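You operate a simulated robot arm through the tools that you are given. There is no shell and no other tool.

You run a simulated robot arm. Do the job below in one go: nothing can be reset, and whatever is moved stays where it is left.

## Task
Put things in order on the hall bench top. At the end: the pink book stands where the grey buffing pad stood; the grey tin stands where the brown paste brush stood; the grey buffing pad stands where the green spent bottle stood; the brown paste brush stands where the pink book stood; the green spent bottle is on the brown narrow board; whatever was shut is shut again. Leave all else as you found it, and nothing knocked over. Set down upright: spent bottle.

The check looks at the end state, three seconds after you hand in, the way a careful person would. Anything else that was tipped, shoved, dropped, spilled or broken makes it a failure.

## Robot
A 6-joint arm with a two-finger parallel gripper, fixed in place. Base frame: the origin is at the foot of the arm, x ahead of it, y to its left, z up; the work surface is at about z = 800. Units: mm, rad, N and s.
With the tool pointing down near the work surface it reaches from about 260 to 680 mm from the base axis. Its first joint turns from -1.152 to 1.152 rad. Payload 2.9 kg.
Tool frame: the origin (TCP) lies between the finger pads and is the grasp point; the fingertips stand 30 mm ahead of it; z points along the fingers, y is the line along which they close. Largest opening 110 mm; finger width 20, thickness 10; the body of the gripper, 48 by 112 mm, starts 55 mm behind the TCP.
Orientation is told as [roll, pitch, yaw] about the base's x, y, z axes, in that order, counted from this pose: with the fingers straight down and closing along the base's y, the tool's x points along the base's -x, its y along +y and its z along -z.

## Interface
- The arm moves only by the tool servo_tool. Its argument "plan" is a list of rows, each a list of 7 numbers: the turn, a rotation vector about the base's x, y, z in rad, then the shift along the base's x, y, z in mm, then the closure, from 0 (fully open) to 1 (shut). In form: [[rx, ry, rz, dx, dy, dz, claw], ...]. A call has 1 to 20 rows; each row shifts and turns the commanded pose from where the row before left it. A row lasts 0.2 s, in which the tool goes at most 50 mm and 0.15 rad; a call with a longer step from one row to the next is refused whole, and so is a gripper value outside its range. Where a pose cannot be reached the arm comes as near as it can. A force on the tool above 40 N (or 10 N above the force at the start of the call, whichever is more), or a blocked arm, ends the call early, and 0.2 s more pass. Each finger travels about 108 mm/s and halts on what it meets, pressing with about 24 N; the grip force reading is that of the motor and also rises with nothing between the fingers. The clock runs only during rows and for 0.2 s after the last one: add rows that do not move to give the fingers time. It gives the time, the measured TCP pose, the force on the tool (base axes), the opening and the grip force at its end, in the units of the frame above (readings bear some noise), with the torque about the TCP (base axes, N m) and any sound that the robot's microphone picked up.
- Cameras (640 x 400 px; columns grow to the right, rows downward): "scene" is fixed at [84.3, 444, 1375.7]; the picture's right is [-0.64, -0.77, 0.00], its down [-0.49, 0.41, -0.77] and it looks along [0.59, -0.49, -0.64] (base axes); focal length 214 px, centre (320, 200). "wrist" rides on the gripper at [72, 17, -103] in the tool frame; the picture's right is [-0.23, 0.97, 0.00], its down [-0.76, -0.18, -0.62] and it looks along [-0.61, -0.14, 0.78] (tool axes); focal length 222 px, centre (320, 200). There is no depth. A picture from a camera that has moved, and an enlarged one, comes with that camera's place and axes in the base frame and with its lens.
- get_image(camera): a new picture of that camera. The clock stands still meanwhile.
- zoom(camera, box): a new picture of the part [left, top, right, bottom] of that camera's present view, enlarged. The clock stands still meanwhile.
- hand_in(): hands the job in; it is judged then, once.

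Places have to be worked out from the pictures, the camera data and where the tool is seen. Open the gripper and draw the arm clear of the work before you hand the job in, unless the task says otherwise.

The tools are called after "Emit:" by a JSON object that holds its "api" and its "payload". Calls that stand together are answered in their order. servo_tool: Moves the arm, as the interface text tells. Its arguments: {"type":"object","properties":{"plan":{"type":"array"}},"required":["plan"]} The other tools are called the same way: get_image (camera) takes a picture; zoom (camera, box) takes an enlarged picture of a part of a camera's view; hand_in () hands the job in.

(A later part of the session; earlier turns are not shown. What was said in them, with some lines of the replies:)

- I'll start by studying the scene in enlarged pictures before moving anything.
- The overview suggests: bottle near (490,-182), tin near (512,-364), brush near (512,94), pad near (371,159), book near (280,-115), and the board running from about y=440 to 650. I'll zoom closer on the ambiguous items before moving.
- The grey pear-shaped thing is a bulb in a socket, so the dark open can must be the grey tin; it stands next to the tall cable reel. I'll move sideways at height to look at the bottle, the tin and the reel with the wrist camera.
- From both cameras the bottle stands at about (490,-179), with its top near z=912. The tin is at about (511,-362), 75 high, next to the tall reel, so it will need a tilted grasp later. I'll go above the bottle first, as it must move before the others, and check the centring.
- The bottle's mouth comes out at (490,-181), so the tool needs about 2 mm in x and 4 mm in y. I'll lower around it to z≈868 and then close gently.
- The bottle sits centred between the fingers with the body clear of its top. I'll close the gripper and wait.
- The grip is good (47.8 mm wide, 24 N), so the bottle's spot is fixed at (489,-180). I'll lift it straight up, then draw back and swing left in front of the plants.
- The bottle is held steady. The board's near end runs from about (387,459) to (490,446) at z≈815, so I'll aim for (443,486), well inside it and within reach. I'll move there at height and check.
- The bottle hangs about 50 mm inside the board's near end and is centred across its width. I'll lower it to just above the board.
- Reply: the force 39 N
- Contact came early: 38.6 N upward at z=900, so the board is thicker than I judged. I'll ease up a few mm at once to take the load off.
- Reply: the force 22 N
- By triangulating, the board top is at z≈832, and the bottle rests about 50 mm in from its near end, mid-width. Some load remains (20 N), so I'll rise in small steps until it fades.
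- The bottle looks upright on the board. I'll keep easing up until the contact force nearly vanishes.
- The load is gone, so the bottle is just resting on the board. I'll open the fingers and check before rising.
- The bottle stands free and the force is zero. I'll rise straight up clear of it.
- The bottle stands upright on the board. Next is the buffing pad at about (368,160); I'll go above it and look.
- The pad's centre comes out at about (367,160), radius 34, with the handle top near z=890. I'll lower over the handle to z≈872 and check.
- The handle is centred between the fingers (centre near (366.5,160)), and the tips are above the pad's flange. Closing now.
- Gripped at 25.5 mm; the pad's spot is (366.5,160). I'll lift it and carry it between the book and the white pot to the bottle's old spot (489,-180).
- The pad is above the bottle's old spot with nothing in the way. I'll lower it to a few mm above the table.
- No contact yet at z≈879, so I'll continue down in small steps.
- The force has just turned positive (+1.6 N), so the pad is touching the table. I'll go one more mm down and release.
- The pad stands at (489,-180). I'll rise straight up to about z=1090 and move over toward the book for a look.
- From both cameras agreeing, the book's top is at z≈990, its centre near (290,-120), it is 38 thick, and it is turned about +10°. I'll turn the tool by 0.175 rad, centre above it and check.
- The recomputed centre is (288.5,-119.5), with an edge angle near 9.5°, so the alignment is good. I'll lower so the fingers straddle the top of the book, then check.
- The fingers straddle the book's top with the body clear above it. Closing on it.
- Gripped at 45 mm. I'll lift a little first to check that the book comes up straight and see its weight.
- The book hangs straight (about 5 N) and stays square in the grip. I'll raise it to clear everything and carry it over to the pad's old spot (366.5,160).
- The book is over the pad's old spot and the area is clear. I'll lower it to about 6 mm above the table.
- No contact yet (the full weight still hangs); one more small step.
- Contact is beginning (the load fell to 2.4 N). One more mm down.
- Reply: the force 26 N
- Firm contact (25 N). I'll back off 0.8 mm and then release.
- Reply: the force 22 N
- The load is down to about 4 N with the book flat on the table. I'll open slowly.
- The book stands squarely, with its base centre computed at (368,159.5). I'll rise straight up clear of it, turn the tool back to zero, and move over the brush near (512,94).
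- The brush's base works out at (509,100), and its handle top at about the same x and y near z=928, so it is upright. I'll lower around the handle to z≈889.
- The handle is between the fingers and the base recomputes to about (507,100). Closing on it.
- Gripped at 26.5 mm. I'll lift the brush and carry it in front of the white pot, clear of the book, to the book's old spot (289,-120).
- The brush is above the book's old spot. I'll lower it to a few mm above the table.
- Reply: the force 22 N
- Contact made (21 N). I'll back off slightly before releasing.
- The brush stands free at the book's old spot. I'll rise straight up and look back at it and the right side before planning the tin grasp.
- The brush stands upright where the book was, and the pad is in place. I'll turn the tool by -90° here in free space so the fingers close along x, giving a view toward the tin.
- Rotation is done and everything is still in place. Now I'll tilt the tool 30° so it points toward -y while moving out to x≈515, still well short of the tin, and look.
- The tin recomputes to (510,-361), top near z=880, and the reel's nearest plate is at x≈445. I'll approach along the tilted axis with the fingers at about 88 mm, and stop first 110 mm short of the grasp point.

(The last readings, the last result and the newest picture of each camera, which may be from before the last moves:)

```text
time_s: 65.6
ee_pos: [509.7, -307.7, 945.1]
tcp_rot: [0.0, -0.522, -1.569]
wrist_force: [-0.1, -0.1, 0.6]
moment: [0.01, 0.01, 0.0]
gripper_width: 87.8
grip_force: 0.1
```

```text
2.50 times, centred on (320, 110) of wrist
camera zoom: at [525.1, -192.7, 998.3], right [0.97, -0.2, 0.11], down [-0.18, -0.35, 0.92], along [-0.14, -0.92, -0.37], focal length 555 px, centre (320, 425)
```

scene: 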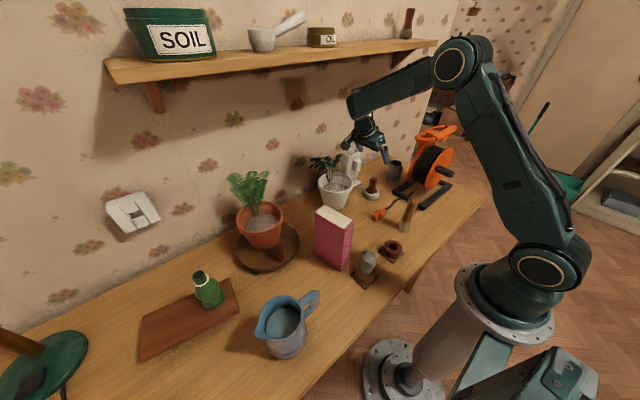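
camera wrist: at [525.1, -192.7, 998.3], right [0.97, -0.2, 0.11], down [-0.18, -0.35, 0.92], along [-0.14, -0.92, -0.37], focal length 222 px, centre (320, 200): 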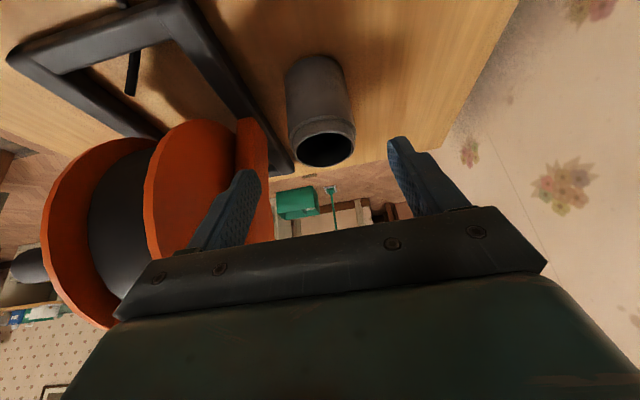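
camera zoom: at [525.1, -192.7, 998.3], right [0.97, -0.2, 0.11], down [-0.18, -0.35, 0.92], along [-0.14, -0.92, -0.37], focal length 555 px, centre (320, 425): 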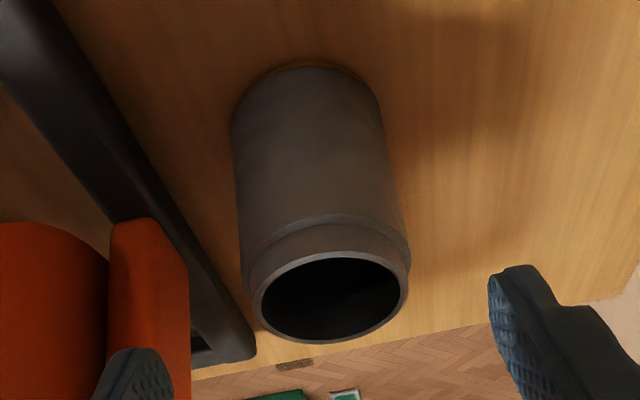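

The tin centre refines to about (510,-357). I'll advance along the tool axis with a small +x bias to keep the body off the reel, and stop halfway to check clearances.

Emit:
{"api": "servo_tool", "payload": {"plan": [[0, 0, 0, 3, -14, -27, 0.2], [0, 0, 0, 0, -14, -27, 0.2], [0, 0, 0, 0, 0, 0, 0.2]]}}

Emit:
{"api": "get_image", "payload": {"camera": "wrist"}}

Emit:
{"api": "zoom", "payload": {"camera": "scene", "box": [350, 110, 460, 180]}}

```text
time_s: 66.4
ee_pos: [512.0, -335.1, 890.1]
tcp_rot: [0.0, -0.524, -1.571]
wrist_force: [-0.7, -0.5, -0.6]
moment: [0.01, 0.0, 0.03]
gripper_width: 87.8
grip_force: 0.0
```

```text
taken
camera wrist: at [528.4, -222.2, 943.2], right [0.97, -0.2, 0.11], down [-0.18, -0.35, 0.92], along [-0.14, -0.92, -0.37], focal length 222 px, centre (320, 200)
```

wrist: 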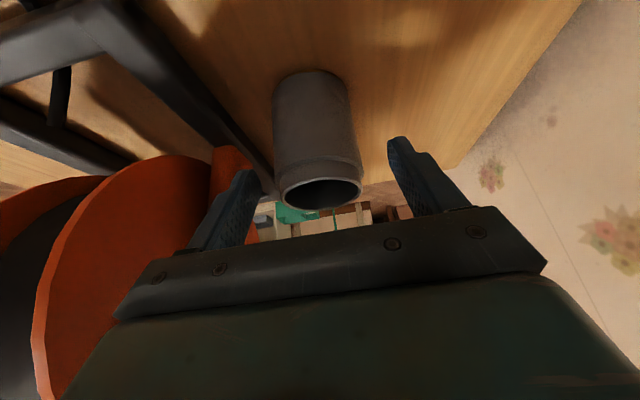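

```text
5.71 times, centred on (405, 145) of scene
camera zoom: at [84.3, 444.0, 1375.7], right [-0.64, -0.77, 0.0], down [-0.49, 0.41, -0.77], along [0.59, -0.49, -0.64], focal length 1226 px, centre (-166, 514)
```

zoom: 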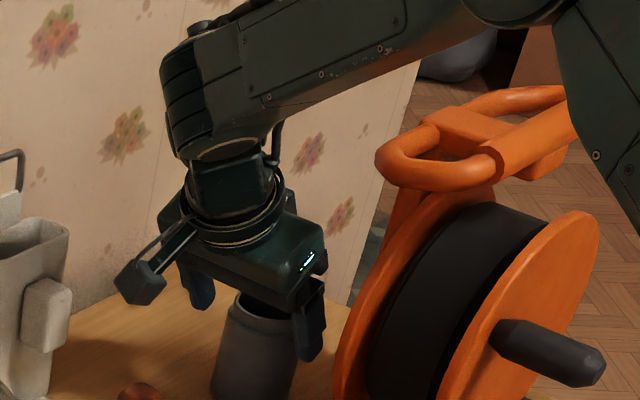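

The tin is between the fingers, and both the reel and the carry-handle are clear. I'll advance the remaining distance.

Emit:
{"api": "servo_tool", "payload": {"plan": [[0, 0, 0, 0, -12, -21, 0.2], [0, 0, 0, 0, -11, -20, 0.2], [0, 0, 0, 0, 0, 0, 0.2]]}}

Emit:
{"api": "get_image", "payload": {"camera": "wrist"}}

Emit:
{"api": "zoom", "payload": {"camera": "scene", "box": [340, 90, 500, 190]}}

```text
time_s: 67.2
ee_pos: [511.6, -358.7, 849.1]
tcp_rot: [-0.002, -0.524, -1.57]
wrist_force: [-0.5, 0.1, 0.2]
moment: [0.0, 0.01, 0.0]
gripper_width: 88.0
grip_force: 0.0
```

```text
taken
camera wrist: at [528.8, -244.9, 901.9], right [0.97, -0.2, 0.11], down [-0.18, -0.35, 0.92], along [-0.14, -0.92, -0.37], focal length 222 px, centre (320, 200)
```

wrist: 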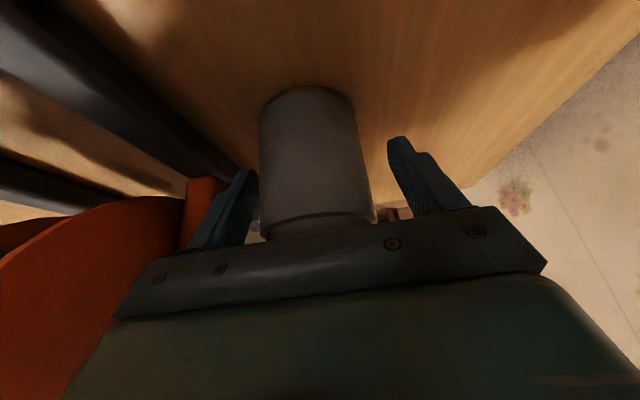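

```text
4.00 times, centred on (420, 140) of scene
camera zoom: at [84.3, 444.0, 1375.7], right [-0.64, -0.77, 0.0], down [-0.49, 0.41, -0.77], along [0.59, -0.49, -0.64], focal length 858 px, centre (-80, 440)
```

zoom: 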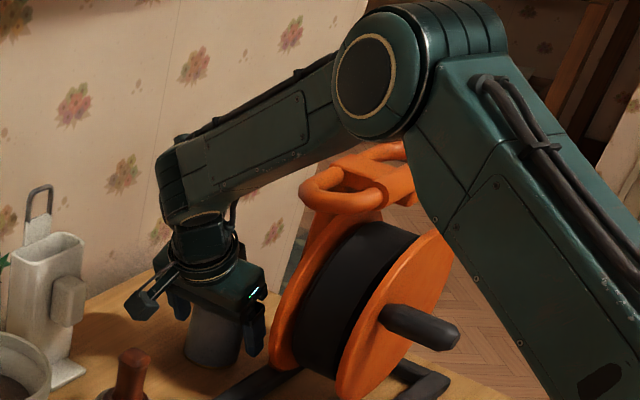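

No contact and the tin sits between the pads. Closing the fingers now.

Emit:
{"api": "servo_tool", "payload": {"plan": [[0, 0, 0, 0, 0, 0, 0.35], [0, 0, 0, 0, 0, 0, 0.5], [0, 0, 0, 0, 0, 0, 0.8], [0, 0, 0, 0, 0, 0, 1], [0, 0, 0, 0, 0, 0, 1]]}}

Emit:
{"api": "get_image", "payload": {"camera": "wrist"}}

```text
time_s: 68.4
ee_pos: [513.9, -359.0, 848.4]
tcp_rot: [0.001, -0.522, -1.57]
wrist_force: [-0.1, 0.4, 1.7]
moment: [0.0, 0.08, -0.02]
gripper_width: 58.5
grip_force: 24.1
```

```text
taken
camera wrist: at [528.8, -244.6, 902.2], right [0.97, -0.2, 0.11], down [-0.18, -0.35, 0.92], along [-0.14, -0.92, -0.37], focal length 222 px, centre (320, 200)
```

wrist: 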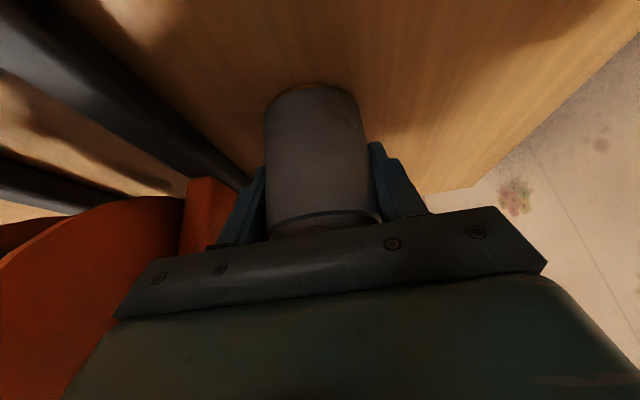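

Gripped at 58.5 mm. The brush's spot is tight beside the white pot (rim radius about 63, reaching y≈+43), so I'll set the tin down briefly on free table near (400,15), then re-grip it vertically. First I'll lift it clear of the reel.

Emit:
{"api": "servo_tool", "payload": {"plan": [[0, 0, 0, 0, 0, 8, 1], [0, 0, 0, 0, 3, 20, 1], [0, 0, 0, 0, 10, 30, 1], [0, 0, 0, 0, 20, 38, 1], [0, 0, 0, 0, 25, 38, 1], [0, 0, 0, 0, 20, 20, 1], [0, 0, 0, 0, 0, 0, 1]]}}

Emit:
{"api": "get_image", "payload": {"camera": "wrist"}}

Emit:
{"api": "get_image", "payload": {"camera": "scene"}}

```text
time_s: 70.0
ee_pos: [514.3, -278.7, 1002.4]
tcp_rot: [-0.003, -0.526, -1.569]
wrist_force: [0.3, -0.1, -1.2]
moment: [0.01, 0.02, -0.02]
gripper_width: 58.1
grip_force: 24.6
```

```text
taken
camera wrist: at [529.8, -163.8, 1055.8], right [0.97, -0.2, 0.11], down [-0.18, -0.35, 0.92], along [-0.14, -0.92, -0.37], focal length 222 px, centre (320, 200)
```

wrist: 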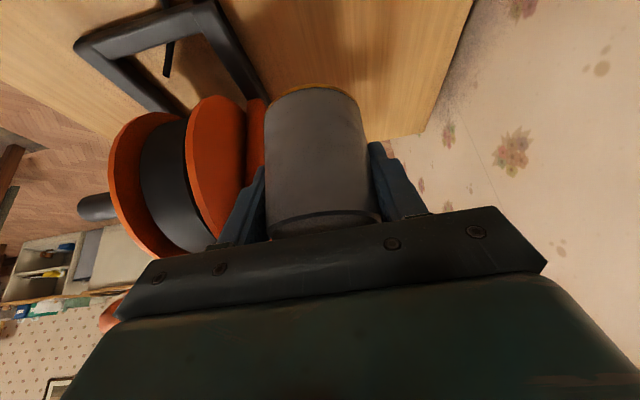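

```text
taken
```

scene: 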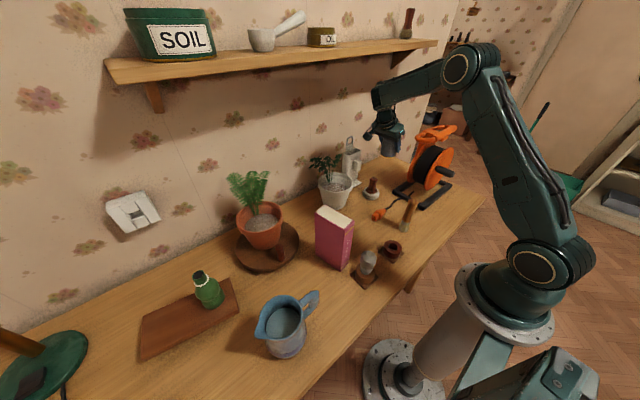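

The tin is lifted and held steady, clear of the reel. I'll carry it to the open middle of the table, then turn the tool +90° so it points forward and down.

Emit:
{"api": "servo_tool", "payload": {"plan": [[0, 0, 0, -8, 25, 4, 1], [0, 0, 0, -10, 40, 5, 1], [0, 0, 0, -10, 42, 5, 1], [0, 0, 0, -11, 42, 5, 1], [0, 0, 0, -11, 42, 3, 1], [0, 0, 0, -10, 30, 2, 1], [0, 0, 0.1, -3, 4, 0, 1], [0, 0, 0.147, -5, 7, 0, 1], [0, 0, 0.147, -5, 7, 0, 1], [0, 0, 0.147, -5, 7, 0, 1], [0, 0, 0.147, -5, 7, 0, 1], [0, 0, 0.147, -5, 7, 0, 1], [0, 0, 0.147, -5, 7, 0, 1], [0, 0, 0.147, -5, 7, 0, 1], [0, 0, 0.147, -5, 7, 0, 1], [0, 0, 0.147, -5, 7, 0, 1], [0, 0, 0.1478, -5, 5, 0, 1], [0, 0, 0, 0, 0, 0, 1]]}}

Emit:
{"api": "get_image", "payload": {"camera": "wrist"}}

Emit:
{"api": "get_image", "payload": {"camera": "scene"}}

```text
time_s: 73.8
ee_pos: [401.6, 12.6, 1026.5]
tcp_rot: [0.0, -0.525, 0.002]
wrist_force: [0.7, 0.4, -0.8]
moment: [0.01, -0.01, 0.02]
gripper_width: 58.1
grip_force: 24.3
```

```text
taken
camera wrist: at [284.8, 30.0, 1080.4], right [0.19, 0.97, 0.11], down [0.35, -0.18, 0.92], along [0.92, -0.14, -0.37], focal length 222 px, centre (320, 200)
```

wrist: 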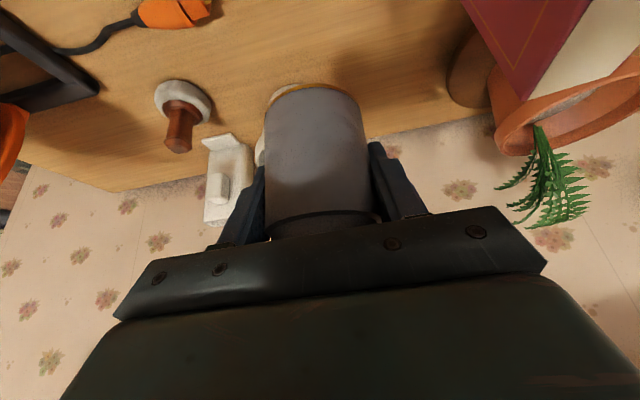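

```text
taken
```

scene: 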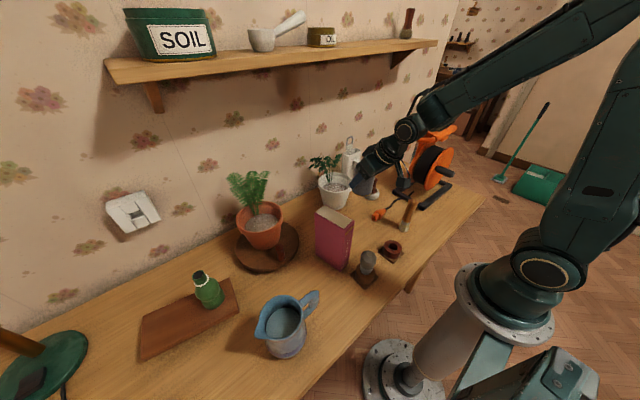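

The tin hangs above the free area. I'll lower it to a few mm above the table there.

Emit:
{"api": "servo_tool", "payload": {"plan": [[0, 0, 0, 0, 0, -30, 1], [0, 0, 0, 0, 0, -45, 1], [0, 0, 0, 0, 0, -45, 1], [0, 0, 0, 0, 0, -35, 1], [0, 0, 0, 0, 0, -15, 1], [0, 0, 0, 0, 0, 0, 1]]}}

Emit:
{"api": "zoom", "payload": {"camera": "scene", "box": [310, 160, 450, 260]}}

```text
time_s: 75.2
ee_pos: [401.0, 12.6, 858.6]
tcp_rot: [0.001, -0.525, 0.0]
wrist_force: [0.2, 0.1, -0.9]
moment: [0.0, -0.01, -0.01]
gripper_width: 57.9
grip_force: 24.4
```

```text
4.00 times, centred on (380, 210) of scene
camera zoom: at [84.3, 444.0, 1375.7], right [-0.64, -0.77, 0.0], down [-0.49, 0.41, -0.77], along [0.59, -0.49, -0.64], focal length 858 px, centre (80, 160)
```

zoom: 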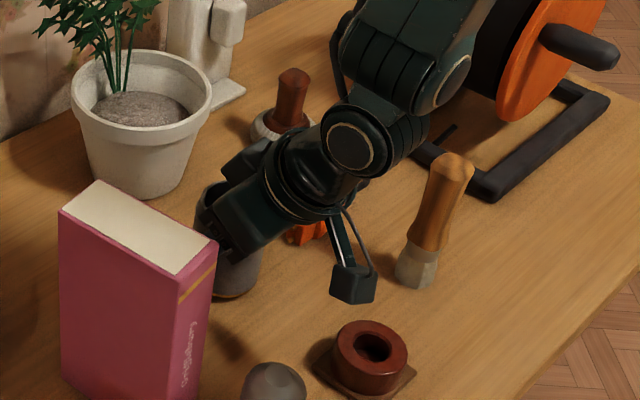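

Emit:
{"api": "servo_tool", "payload": {"plan": [[0, 0, 0, 0, 0, -2.5, 1], [0, 0, 0, 0, 0, -2.5, 1], [0, 0, 0, 0, 0, 0, 1]]}}

```text
time_s: 76.0
ee_pos: [401.7, 12.6, 852.7]
tcp_rot: [0.0, -0.521, 0.001]
wrist_force: [0.0, 0.2, -0.7]
moment: [-0.03, -0.01, -0.01]
gripper_width: 58.2
grip_force: 24.0
```

Emit:
{"api": "servo_tool", "payload": {"plan": [[0, 0, 0, 0, 0, -1.5, 1], [0, 0, 0, 0, 0, 0, 1], [0, 0, 0, 0, 0, 0, 1]]}}

```text
time_s: 76.8
ee_pos: [401.4, 11.9, 851.6]
tcp_rot: [-0.001, -0.523, 0.0]
wrist_force: [0.6, 0.1, -0.9]
moment: [-0.01, 0.02, 0.03]
gripper_width: 57.7
grip_force: 23.7
```

Emit:
{"api": "servo_tool", "payload": {"plan": [[0, 0, 0, 0, 0, -1, 1], [0, 0, 0, 0, 0, 0, 1], [0, 0, 0, 0, 0, 0, 1]]}}

```text
time_s: 77.6
ee_pos: [399.5, 13.4, 850.0]
tcp_rot: [-0.001, -0.523, 0.0]
wrist_force: [-0.2, -0.1, 0.3]
moment: [-0.01, -0.02, -0.01]
gripper_width: 57.6
grip_force: 23.9
```

Emit:
{"api": "servo_tool", "payload": {"plan": [[0, 0, 0, 0, 0, -1, 1], [0, 0, 0, 0, 0, 0, 1], [0, 0, 0, 0, 0, 0, 1]]}}

```text
time_s: 78.4
ee_pos: [401.2, 12.2, 849.5]
tcp_rot: [0.0, -0.526, -0.001]
wrist_force: [-5.0, 1.0, 18.0]
moment: [-0.43, 0.23, -0.16]
gripper_width: 57.7
grip_force: 24.3
```

Contact (18 N). I'll back off slightly and release the tin here.

Emit:
{"api": "servo_tool", "payload": {"plan": [[0, 0, 0, 0, 0, 0.6, 1], [0, 0, 0, 0, 0, 0, 1], [0, 0, 0, 0, 0, 0, 1]]}}

```text
time_s: 79.2
ee_pos: [400.9, 13.4, 849.5]
tcp_rot: [-0.001, -0.523, 0.002]
wrist_force: [1.8, -1.7, 5.1]
moment: [-0.19, -0.1, 0.04]
gripper_width: 57.7
grip_force: 24.4
```

Emit:
{"api": "servo_tool", "payload": {"plan": [[0, 0, 0, 0, 0, 0, 0.45], [0, 0, 0, 0, 0, 0, 0.4], [0, 0, 0, 0, 0, 0, 0.3], [0, 0, 0, 0, 0, 0, 0.2], [0, 0, 0, 0, 0, 0, 0.2]]}}

Emit:
{"api": "get_image", "payload": {"camera": "wrist"}}

Emit:
{"api": "zoom", "payload": {"camera": "scene", "box": [310, 160, 450, 260]}}

```text
time_s: 80.4
ee_pos: [401.7, 13.6, 849.8]
tcp_rot: [0.0, -0.524, 0.001]
wrist_force: [-1.0, -1.0, 0.7]
moment: [0.02, -0.03, 0.02]
gripper_width: 88.1
grip_force: 0.1
```

```text
taken
camera wrist: at [285.5, 29.9, 902.9], right [0.2, 0.97, 0.11], down [0.35, -0.18, 0.92], along [0.92, -0.14, -0.37], focal length 222 px, centre (320, 200)
```

wrist: 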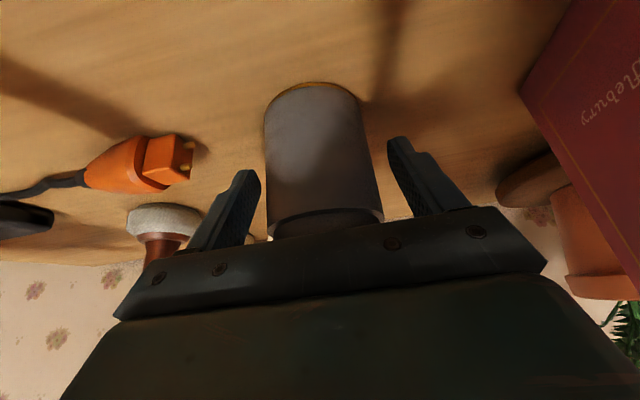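

```text
4.00 times, centred on (380, 210) of scene
camera zoom: at [84.3, 444.0, 1375.7], right [-0.64, -0.77, 0.0], down [-0.49, 0.41, -0.77], along [0.59, -0.49, -0.64], focal length 858 px, centre (80, 160)
```

zoom: 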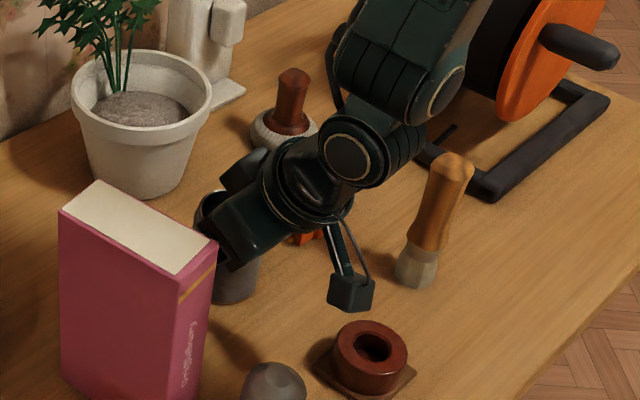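

The tin stands free near (401,13). I'll rise straight up (the fingers straddle it sideways), then straighten the tool to vertical and turn it so the fingers close along x.

Emit:
{"api": "servo_tool", "payload": {"plan": [[0, 0, 0, 0, 0, 15, 0.2], [0, 0, 0, 0, 0, 40, 0.2], [0, 0, 0, 0, 0, 45, 0.1], [0, 0, 0, 0, 0, 40, 0], [0, 0.13, 0, 0, 0, 20, 0], [0, 0.13, 0, 0, 0, 0, 0], [0, 0.13, 0, 0, 0, 0, 0], [0, 0.1336, 0, 0, 0, 0, 0], [0, 0, 0, 0, 0, 0, 0]]}}

Emit:
{"api": "get_image", "payload": {"camera": "wrist"}}

Emit:
{"api": "zoom", "payload": {"camera": "scene", "box": [310, 130, 470, 250]}}

```text
time_s: 82.4
ee_pos: [399.5, 13.2, 1008.0]
tcp_rot: [0.0, 0.002, 0.001]
wrist_force: [-0.6, -0.3, 0.0]
moment: [-0.02, -0.01, 0.05]
gripper_width: 110.2
grip_force: 0.1
```

```text
taken
camera wrist: at [326.7, 30.3, 1112.3], right [0.23, 0.97, 0.0], down [0.76, -0.18, 0.62], along [0.61, -0.14, -0.78], focal length 222 px, centre (320, 200)
```

wrist: 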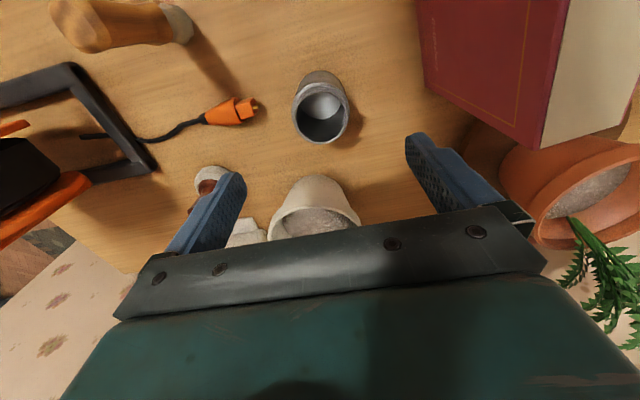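

```text
3.33 times, centred on (390, 190) of scene
camera zoom: at [84.3, 444.0, 1375.7], right [-0.64, -0.77, 0.0], down [-0.49, 0.41, -0.77], along [0.59, -0.49, -0.64], focal length 715 px, centre (87, 233)
```

zoom: 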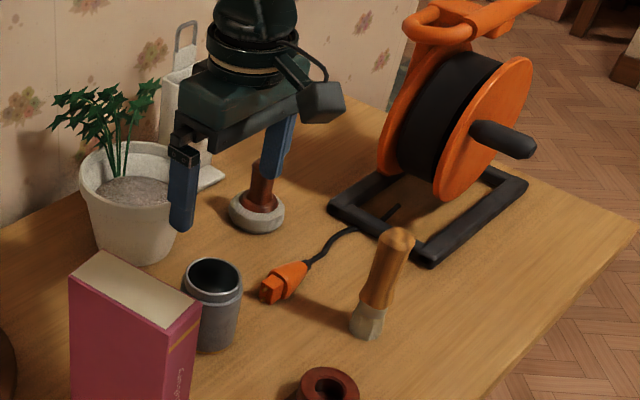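

The tin stands upright at about (397.5,14). I'll turn the tool by -90° above it so the fingers close along x.

Emit:
{"api": "servo_tool", "payload": {"plan": [[0, 0, -0.1, 0, 0, 0, 0], [0, 0, -0.147, 0, 0, 0, 0], [0, 0, -0.147, 0, 0, 0, 0], [0, 0, -0.147, 0, 0, 0, 0], [0, 0, -0.147, 0, 0, 0, 0], [0, 0, -0.147, 0, 0, 0, 0], [0, 0, -0.147, 0, 0, 0, 0], [0, 0, -0.147, 0, 0, 0, 0], [0, 0, -0.147, 0, 0, 0, 0], [0, 0, -0.147, 0, 0, 0, 0], [0, 0, -0.1478, 0, 0, 0, 0], [0, 0, 0, 0, 0, -40, 0], [0, 0, 0, 0, 0, 0, 0]]}}

Emit:
{"api": "get_image", "payload": {"camera": "wrist"}}

```text
time_s: 85.2
ee_pos: [401.1, 14.6, 968.6]
tcp_rot: [0.0, 0.0, -1.572]
wrist_force: [-0.6, 0.1, -0.1]
moment: [-0.01, -0.01, 0.01]
gripper_width: 109.9
grip_force: 0.2
```

```text
taken
camera wrist: at [416.1, 85.7, 1071.2], right [0.97, -0.23, 0.0], down [-0.18, -0.76, 0.62], along [-0.14, -0.61, -0.78], focal length 222 px, centre (320, 200)
```

wrist: 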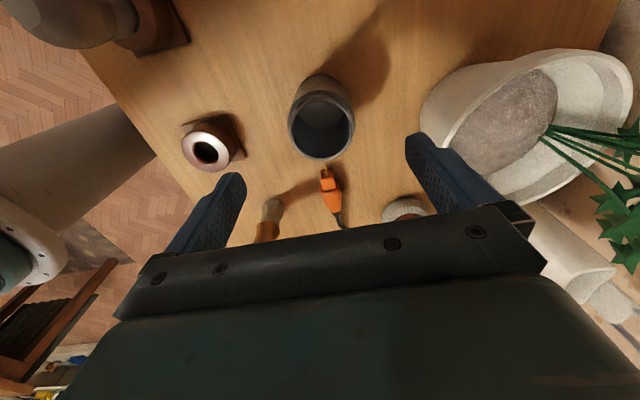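

The tin's rim comes out at (401,15), right under the tool. I'll lower vertically to z≈847 and grip.

Emit:
{"api": "servo_tool", "payload": {"plan": [[0, 0, 0, 0, 1.5, -30, 0], [0, 0, 0, 0, 0, -40, 0.1], [0, 0, 0, 0, 0, -40, 0.2], [0, 0, 0, 0, 0, -10, 0.2], [0, 0, 0, 0, 0, 0, 0.2]]}}

Emit:
{"api": "get_image", "payload": {"camera": "wrist"}}

Emit:
{"api": "zoom", "payload": {"camera": "scene", "box": [310, 150, 450, 250]}}

```text
time_s: 86.4
ee_pos: [399.8, 15.5, 848.0]
tcp_rot: [0.001, 0.001, -1.568]
wrist_force: [-0.7, -0.1, 0.5]
moment: [0.0, 0.0, 0.01]
gripper_width: 88.0
grip_force: 0.0
```

```text
taken
camera wrist: at [415.6, 87.3, 951.1], right [0.97, -0.23, 0.0], down [-0.18, -0.76, 0.62], along [-0.14, -0.61, -0.78], focal length 222 px, centre (320, 200)
```

wrist: 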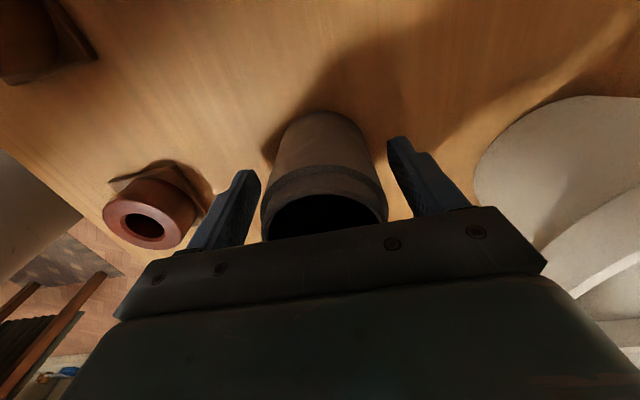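

```text
4.00 times, centred on (380, 200) of scene
camera zoom: at [84.3, 444.0, 1375.7], right [-0.64, -0.77, 0.0], down [-0.49, 0.41, -0.77], along [0.59, -0.49, -0.64], focal length 858 px, centre (80, 200)
```

zoom: 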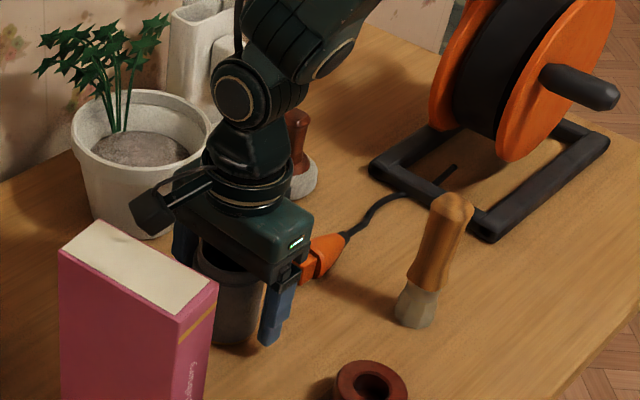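

The tin is centred between the fingers with space above its rim. Closing.

Emit:
{"api": "servo_tool", "payload": {"plan": [[0, 0, 0, 0, 0, 0, 0.35], [0, 0, 0, 0, 0, 0, 0.5], [0, 0, 0, 0, 0, 0, 0.8], [0, 0, 0, 0, 0, 0, 1], [0, 0, 0, 0, 0, 0, 1]]}}

Emit:
{"api": "get_image", "payload": {"camera": "wrist"}}

```text
time_s: 87.6
ee_pos: [401.1, 15.1, 848.0]
tcp_rot: [0.001, 0.0, -1.57]
wrist_force: [0.7, 0.3, -0.3]
moment: [0.02, 0.01, 0.02]
gripper_width: 58.5
grip_force: 24.1
```

```text
taken
camera wrist: at [415.6, 87.3, 951.4], right [0.97, -0.23, 0.0], down [-0.18, -0.76, 0.62], along [-0.14, -0.61, -0.78], focal length 222 px, centre (320, 200)
```

wrist: 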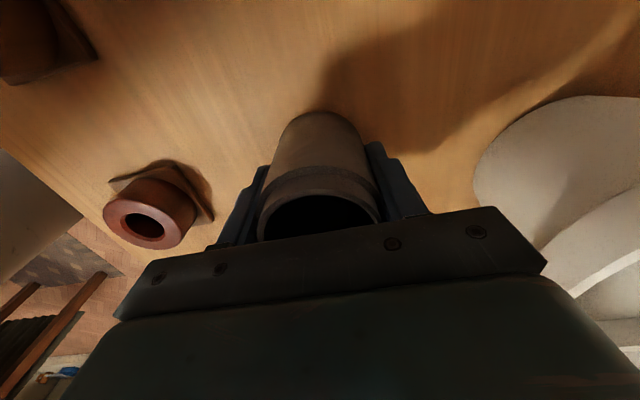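

Re-gripped vertically at 58.5 mm. I'll lift it and carry it over to the brush's old spot (509,100).

Emit:
{"api": "servo_tool", "payload": {"plan": [[0, 0, 0, 0, 0, 12, 1], [0, 0, 0, 0, 0, 38, 1], [0, 0, 0, 0, 0, 45, 1], [0, 0, 0, 8, 5, 40, 1], [0, 0, 0, 27, 20, 5, 1], [0, 0, 0, 37, 30, 0, 1], [0, 0, 0, 37, 30, 0, 1], [0, 0, 0, 0, 0, 0, 1], [0, 0, 0, 0, 0, 0, 1]]}}

Emit:
{"api": "get_image", "payload": {"camera": "wrist"}}

Emit:
{"api": "get_image", "payload": {"camera": "scene"}}

```text
time_s: 89.6
ee_pos: [510.6, 99.9, 989.1]
tcp_rot: [0.001, 0.002, -1.571]
wrist_force: [-0.1, -0.4, 0.4]
moment: [0.01, -0.01, 0.0]
gripper_width: 58.3
grip_force: 24.3
```

```text
taken
camera wrist: at [526.2, 172.3, 1091.6], right [0.97, -0.23, 0.0], down [-0.18, -0.76, 0.62], along [-0.14, -0.61, -0.78], focal length 222 px, centre (320, 200)
```

wrist: 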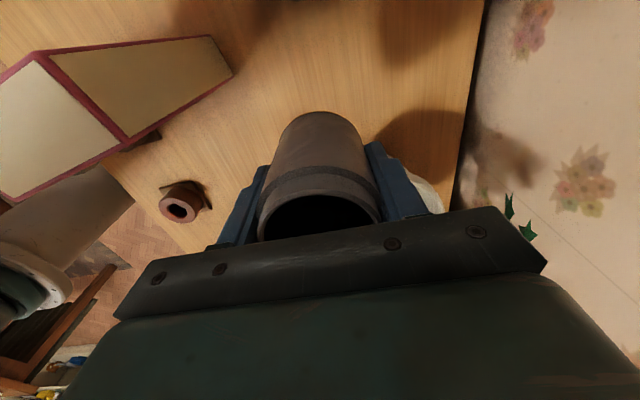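

```text
taken
```

scene: 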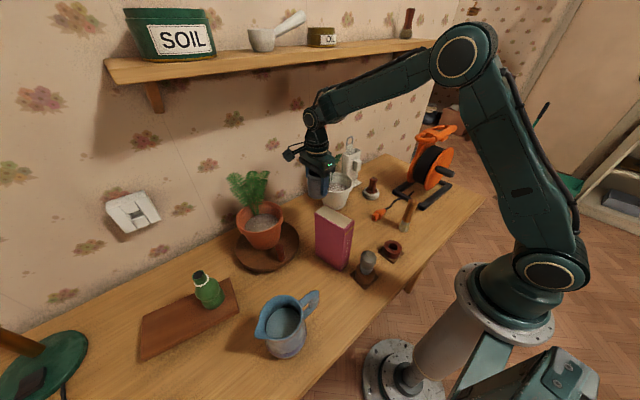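

The tin is above the brush's old spot, with the plants clear of the gripper on both sides. I'll lower to about 8 mm above the table.

Emit:
{"api": "servo_tool", "payload": {"plan": [[0, 0, 0, -0.5, 0, -25, 1], [0, 0, 0, 0, 0, -40, 1], [0, 0, 0, 0, 0, -40, 1], [0, 0, 0, 0, 0, -25, 1], [0, 0, 0, 0, 0, 0, 1]]}}

Emit:
{"api": "zoom", "payload": {"camera": "scene", "box": [230, 130, 390, 230]}}

Emit:
{"api": "get_image", "payload": {"camera": "wrist"}}

```text
time_s: 90.8
ee_pos: [508.6, 100.0, 859.4]
tcp_rot: [-0.001, 0.0, -1.57]
wrist_force: [0.5, 0.6, -0.4]
moment: [-0.02, 0.0, 0.01]
gripper_width: 58.4
grip_force: 24.2
```

```text
4.00 times, centred on (310, 180) of scene
camera zoom: at [84.3, 444.0, 1375.7], right [-0.64, -0.77, 0.0], down [-0.49, 0.41, -0.77], along [0.59, -0.49, -0.64], focal length 858 px, centre (360, 280)
```

zoom: 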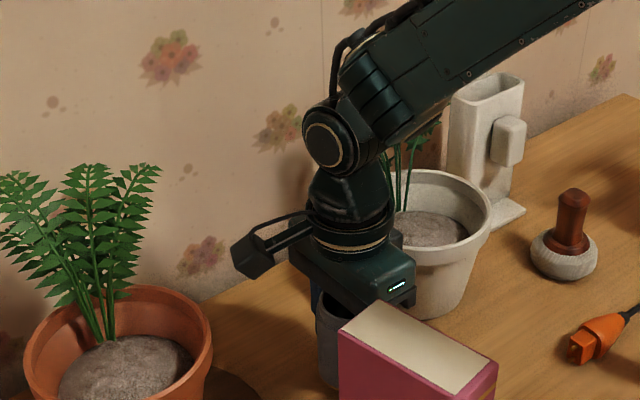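

```text
taken
camera wrist: at [524.4, 171.9, 962.2], right [0.97, -0.23, 0.0], down [-0.18, -0.76, 0.62], along [-0.14, -0.61, -0.78], focal length 222 px, centre (320, 200)
```

wrist: 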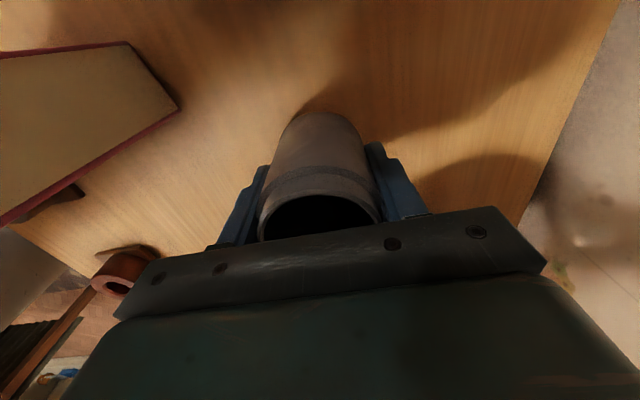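

Emit:
{"api": "servo_tool", "payload": {"plan": [[0, 0, 0, 0.5, 0, -2.5, 1], [0, 0, 0, 0, 0, -2.5, 1], [0, 0, 0, 0, 0, -2, 1], [0, 0, 0, 0, 0, 0, 1]]}}

```text
time_s: 91.8
ee_pos: [508.2, 100.1, 852.9]
tcp_rot: [0.0, -0.001, -1.57]
wrist_force: [0.1, 0.6, -0.9]
moment: [0.0, -0.01, 0.0]
gripper_width: 58.2
grip_force: 24.0
```

Emit:
{"api": "servo_tool", "payload": {"plan": [[0, 0, 0, 0, 0, -1.5, 1], [0, 0, 0, 0, 0, 0, 1], [0, 0, 0, 0, 0, 0, 1]]}}

```text
time_s: 92.6
ee_pos: [509.9, 100.0, 851.7]
tcp_rot: [0.0, 0.001, -1.57]
wrist_force: [0.7, 0.9, -1.3]
moment: [-0.02, -0.02, -0.01]
gripper_width: 58.5
grip_force: 23.8
```

Emit:
{"api": "servo_tool", "payload": {"plan": [[0, 0, 0, 0, 0, -1.2, 1], [0, 0, 0, 0, 0, 0, 1], [0, 0, 0, 0, 0, 0, 1]]}}

```text
time_s: 93.4
ee_pos: [510.3, 100.0, 849.3]
tcp_rot: [0.0, 0.0, -1.57]
wrist_force: [0.3, -0.2, -0.9]
moment: [-0.02, -0.01, 0.02]
gripper_width: 58.1
grip_force: 24.0
```

Emit:
{"api": "servo_tool", "payload": {"plan": [[0, 0, 0, 0, 0, -1, 1], [0, 0, 0, 0, 0, 0, 1], [0, 0, 0, 0, 0, 0, 1]]}}

```text
time_s: 94.2
ee_pos: [510.6, 100.3, 849.6]
tcp_rot: [0.0, 0.001, -1.572]
wrist_force: [0.4, -0.1, -0.9]
moment: [0.0, 0.0, -0.03]
gripper_width: 58.4
grip_force: 23.9
```

Emit:
{"api": "servo_tool", "payload": {"plan": [[0, 0, 0, 0, 0, -1, 1], [0, 0, 0, 0, 0, 0, 1], [0, 0, 0, 0, 0, 0, 1]]}}

```text
time_s: 95.0
ee_pos: [509.5, 99.4, 848.5]
tcp_rot: [0.0, 0.0, -1.57]
wrist_force: [-3.1, -0.7, 8.0]
moment: [-0.07, 0.28, -0.01]
gripper_width: 58.3
grip_force: 24.0
```

Touchdown (8 N). I'll ease off a hair and open the fingers.

Emit:
{"api": "servo_tool", "payload": {"plan": [[0, 0, 0, 0, 0, 0.4, 1], [0, 0, 0, 0, 0, 0, 1], [0, 0, 0, 0, 0, 0, 0.45], [0, 0, 0, 0, 0, 0, 0.4], [0, 0, 0, 0, 0, 0, 0.3], [0, 0, 0, 0, 0, 0, 0.25], [0, 0, 0, 0, 0, 0, 0.25]]}}

Emit:
{"api": "get_image", "payload": {"camera": "wrist"}}

Emit:
{"api": "zoom", "payload": {"camera": "scene", "box": [230, 130, 390, 230]}}

```text
time_s: 96.6
ee_pos: [509.5, 100.3, 848.2]
tcp_rot: [-0.001, -0.001, -1.572]
wrist_force: [0.1, 0.2, 0.2]
moment: [-0.02, 0.03, -0.02]
gripper_width: 82.2
grip_force: 0.0
```

```text
taken
camera wrist: at [525.7, 172.0, 951.3], right [0.97, -0.23, 0.0], down [-0.18, -0.76, 0.62], along [-0.14, -0.61, -0.78], focal length 222 px, centre (320, 200)
```

wrist: 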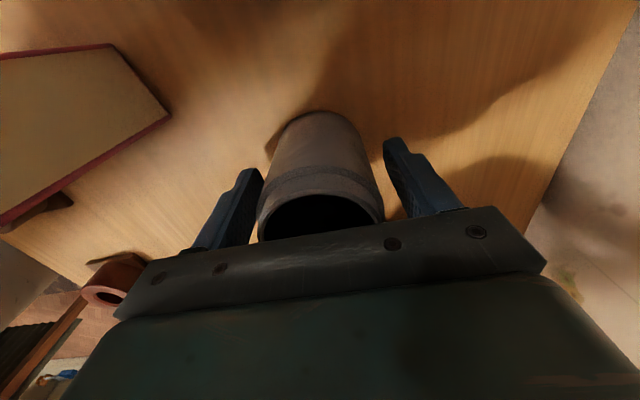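

```text
4.00 times, centred on (310, 180) of scene
camera zoom: at [84.3, 444.0, 1375.7], right [-0.64, -0.77, 0.0], down [-0.49, 0.41, -0.77], along [0.59, -0.49, -0.64], focal length 858 px, centre (360, 280)
```

zoom: 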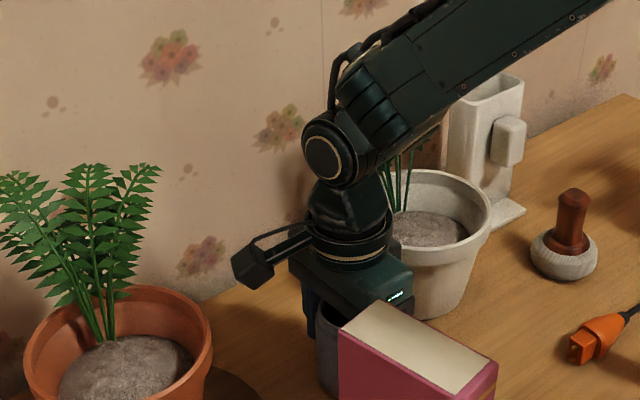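

The tin stands free at (509,100). I'll rise straight up clear of it, then draw back.

Emit:
{"api": "servo_tool", "payload": {"plan": [[0, 0, 0, 0, 0, 12, 0.25], [0, 0, 0, 0, 0, 38, 0.25], [0, 0, 0, 0, 0, 45, 0.25], [0, 0, 0, 0, 0, 45, 0.2], [0, 0, 0, -15, -10, 20, 0.1], [0, 0, 0, -40, -25, 15, 0], [0, 0, 0, -40, -25, 15, 0], [0, 0, 0, -15, -15, 0, 0], [0, 0, 0, 0, 0, 0, 0]]}}

Emit:
{"api": "get_image", "payload": {"camera": "scene"}}

Emit:
{"api": "get_image", "payload": {"camera": "wrist"}}

```text
time_s: 98.6
ee_pos: [401.4, 26.0, 1039.2]
tcp_rot: [-0.001, 0.0, -1.571]
wrist_force: [0.7, -0.7, 0.0]
moment: [-0.01, -0.03, 0.0]
gripper_width: 110.0
grip_force: 0.1
```

```text
taken
```

scene: 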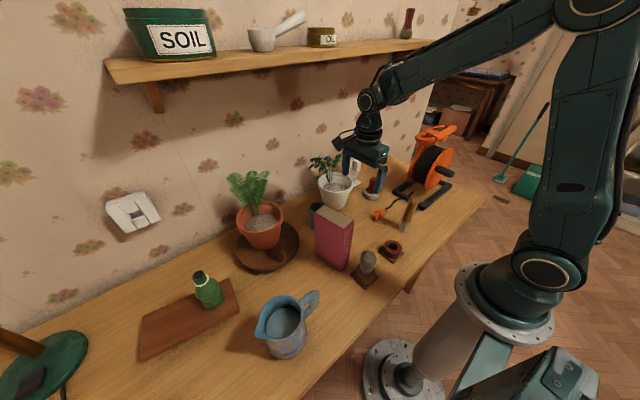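

```text
taken
camera wrist: at [416.7, 97.7, 1141.7], right [0.97, -0.23, 0.0], down [-0.18, -0.76, 0.62], along [-0.14, -0.61, -0.78], focal length 222 px, centre (320, 200)
```

wrist: 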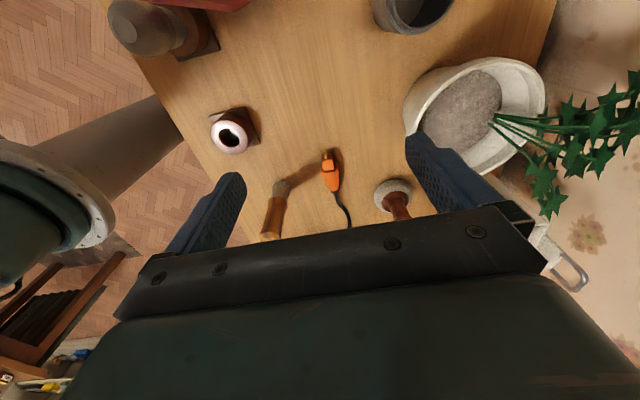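

Everything looks upright. I'll turn the tool back to zero and rise to a high, clear pose for a last survey.

Emit:
{"api": "servo_tool", "payload": {"plan": [[0, 0, 0.1, 0, 0, 5, 0], [0, 0, 0.147, 0, 0, 5, 0], [0, 0, 0.147, 0, 0, 5, 0], [0, 0, 0.147, 0, 0, 5, 0], [0, 0, 0.147, 0, 0, 5, 0], [0, 0, 0.147, 0, 0, 5, 0], [0, 0, 0.147, 0, 0, 5, 0], [0, 0, 0.147, 0, 0, 5, 0], [0, 0, 0.147, 0, 0, 5, 0], [0, 0, 0.147, 0, 0, 5, 0], [0, 0, 0.1478, 0, 0, 5, 0], [0, 0, 0, 0, 0, 0, 0]]}}

Emit:
{"api": "get_image", "payload": {"camera": "wrist"}}

Emit:
{"api": "zoom", "payload": {"camera": "scene", "box": [300, 140, 460, 240]}}

Emit:
{"api": "zoom", "payload": {"camera": "scene", "box": [220, 170, 380, 280]}}

Emit:
{"api": "zoom", "payload": {"camera": "scene", "box": [100, 240, 340, 390]}}

```text
time_s: 101.2
ee_pos: [399.8, 24.4, 1093.8]
tcp_rot: [-0.002, 0.001, 0.003]
wrist_force: [0.1, 1.1, -0.3]
moment: [0.01, 0.01, 0.02]
gripper_width: 110.1
grip_force: 0.0
```

```text
taken
camera wrist: at [326.2, 41.6, 1196.1], right [0.22, 0.97, 0.0], down [0.76, -0.18, 0.62], along [0.61, -0.14, -0.78], focal length 222 px, centre (320, 200)
```

wrist: 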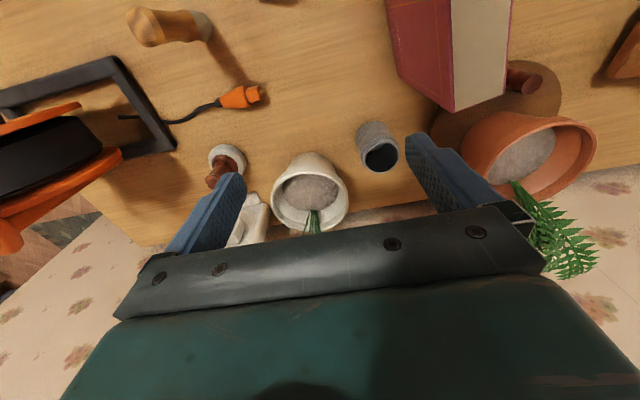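

```text
4.00 times, centred on (380, 190) of scene
camera zoom: at [84.3, 444.0, 1375.7], right [-0.64, -0.77, 0.0], down [-0.49, 0.41, -0.77], along [0.59, -0.49, -0.64], focal length 858 px, centre (80, 240)
```

zoom: 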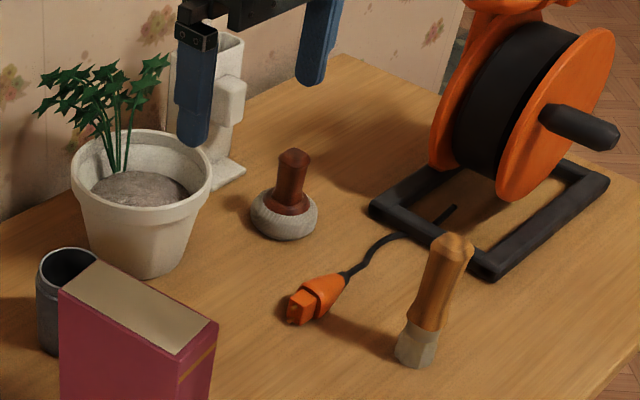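

```text
3.64 times, centred on (300, 225) of scene
camera zoom: at [84.3, 444.0, 1375.7], right [-0.64, -0.77, 0.0], down [-0.49, 0.41, -0.77], along [0.59, -0.49, -0.64], focal length 780 px, centre (393, 109)
```

zoom: 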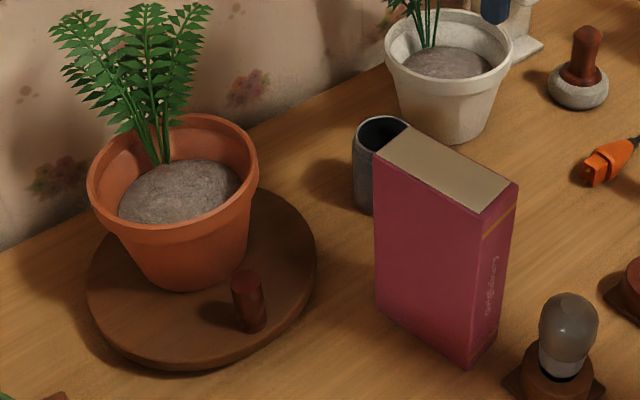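

```text
2.67 times, centred on (220, 315) of scene
camera zoom: at [84.3, 444.0, 1375.7], right [-0.64, -0.77, 0.0], down [-0.49, 0.41, -0.77], along [0.59, -0.49, -0.64], focal length 572 px, centre (587, -107)
```

zoom: 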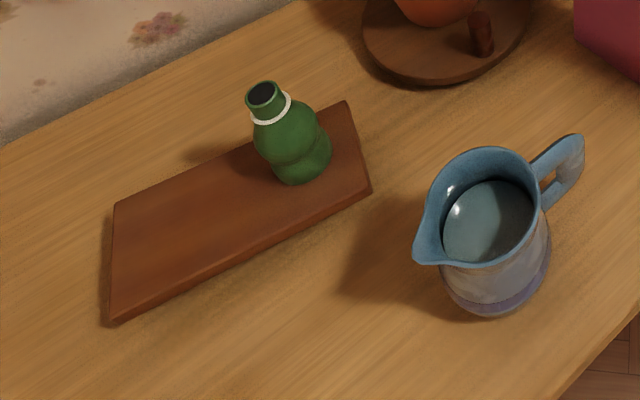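

All positions check out: the board is unmoved, the tin is near (508,100), the brush near (290,-121), and the book and pad are in place. I'll look at the brush-like item on the shelf and the rest of the scene, to be sure I used the right objects.

Emit:
{"api": "zoom", "payload": {"camera": "scene", "box": [370, 0, 470, 62]}}

Emit:
{"api": "zoom", "payload": {"camera": "scene", "box": [380, 180, 440, 240]}}

Emit:
{"api": "zoom", "payload": {"camera": "wrist", "box": [0, 0, 320, 200]}}

```text
6.40 times, centred on (420, 31) of scene
camera zoom: at [84.3, 444.0, 1375.7], right [-0.64, -0.77, 0.0], down [-0.49, 0.41, -0.77], along [0.59, -0.49, -0.64], focal length 1373 px, centre (-320, 1282)
```

zoom: 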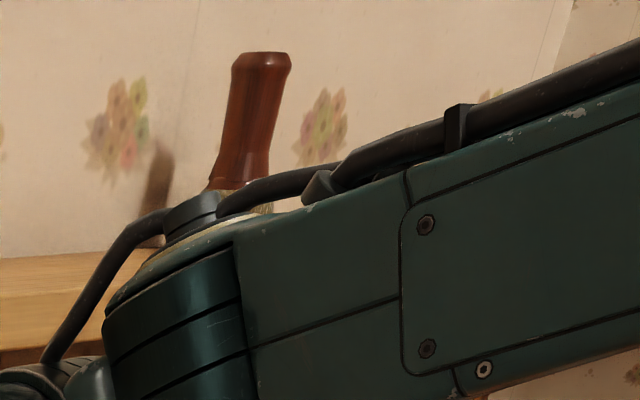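

```text
6.67 times, centred on (410, 210) of scene
camera zoom: at [84.3, 444.0, 1375.7], right [-0.64, -0.77, 0.0], down [-0.49, 0.41, -0.77], along [0.59, -0.49, -0.64], focal length 1430 px, centre (-280, 133)
```

zoom: 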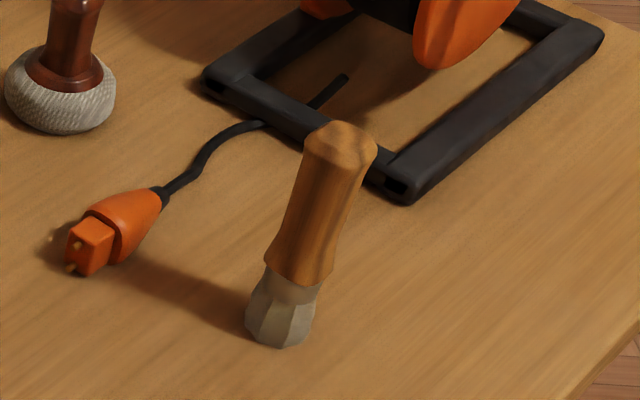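

```text
2.00 times, centred on (160, 100) of wrist
camera zoom: at [326.2, 41.6, 1196.1], right [0.22, 0.97, 0.0], down [0.76, -0.18, 0.62], along [0.61, -0.14, -0.78], focal length 444 px, centre (640, 400)
```

zoom: 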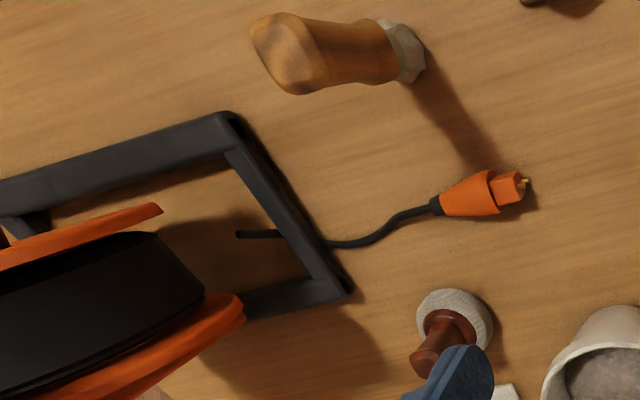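

Everything is where it should be: the bench brush was the right one (the one on the shelf is a different brush, out of this job), and the reel, plug, pots, sockets and jug are unmoved. The gripper is open and clear of the work, so I'm handing in.

Emit:
{"api": "hand_in", "payload": {}}

```text
The job is handed in.
```

I moved all five things to where you asked, and handed the job in with the gripper open and the arm clear. I don't have the check's result.

| Item | Where it is now | Position (x, y in mm) |
|---|---|---|
| Green spent bottle | Upright on the brown narrow board, about 50 mm in from its near end | (445, 487) |
| Grey buffing pad | Where the bottle stood | (489, -180) |
| Pink book | Where the pad stood, still turned about 10° as before | (367, 160) |
| Brown paste brush | Where the book stood | (290, -121) |
| Grey tin | Where the brush stood | (509, 100) |

- **Final look:** everything was standing. The board, cable reel, plug and white pot had not moved in the pictures, and nothing else looked disturbed.
- **Shut things:** I opened nothing, so there was nothing to shut again.
- **Which tin and brush:** I took the dark open can by the reel as the grey tin. I took the brush on the bench as the paste brush, not the red-brown one on the shelf.
- **Bottle contact:** the board was thicker than I judged, so the bottle pressed on it at about 39 N for a moment. I eased off at once, and it stood upright afterwards.
- **Tin handling:** I set the tin down briefly on open table near (400, 15) to re-grip it, because the brush's old spot is close to the white pot.
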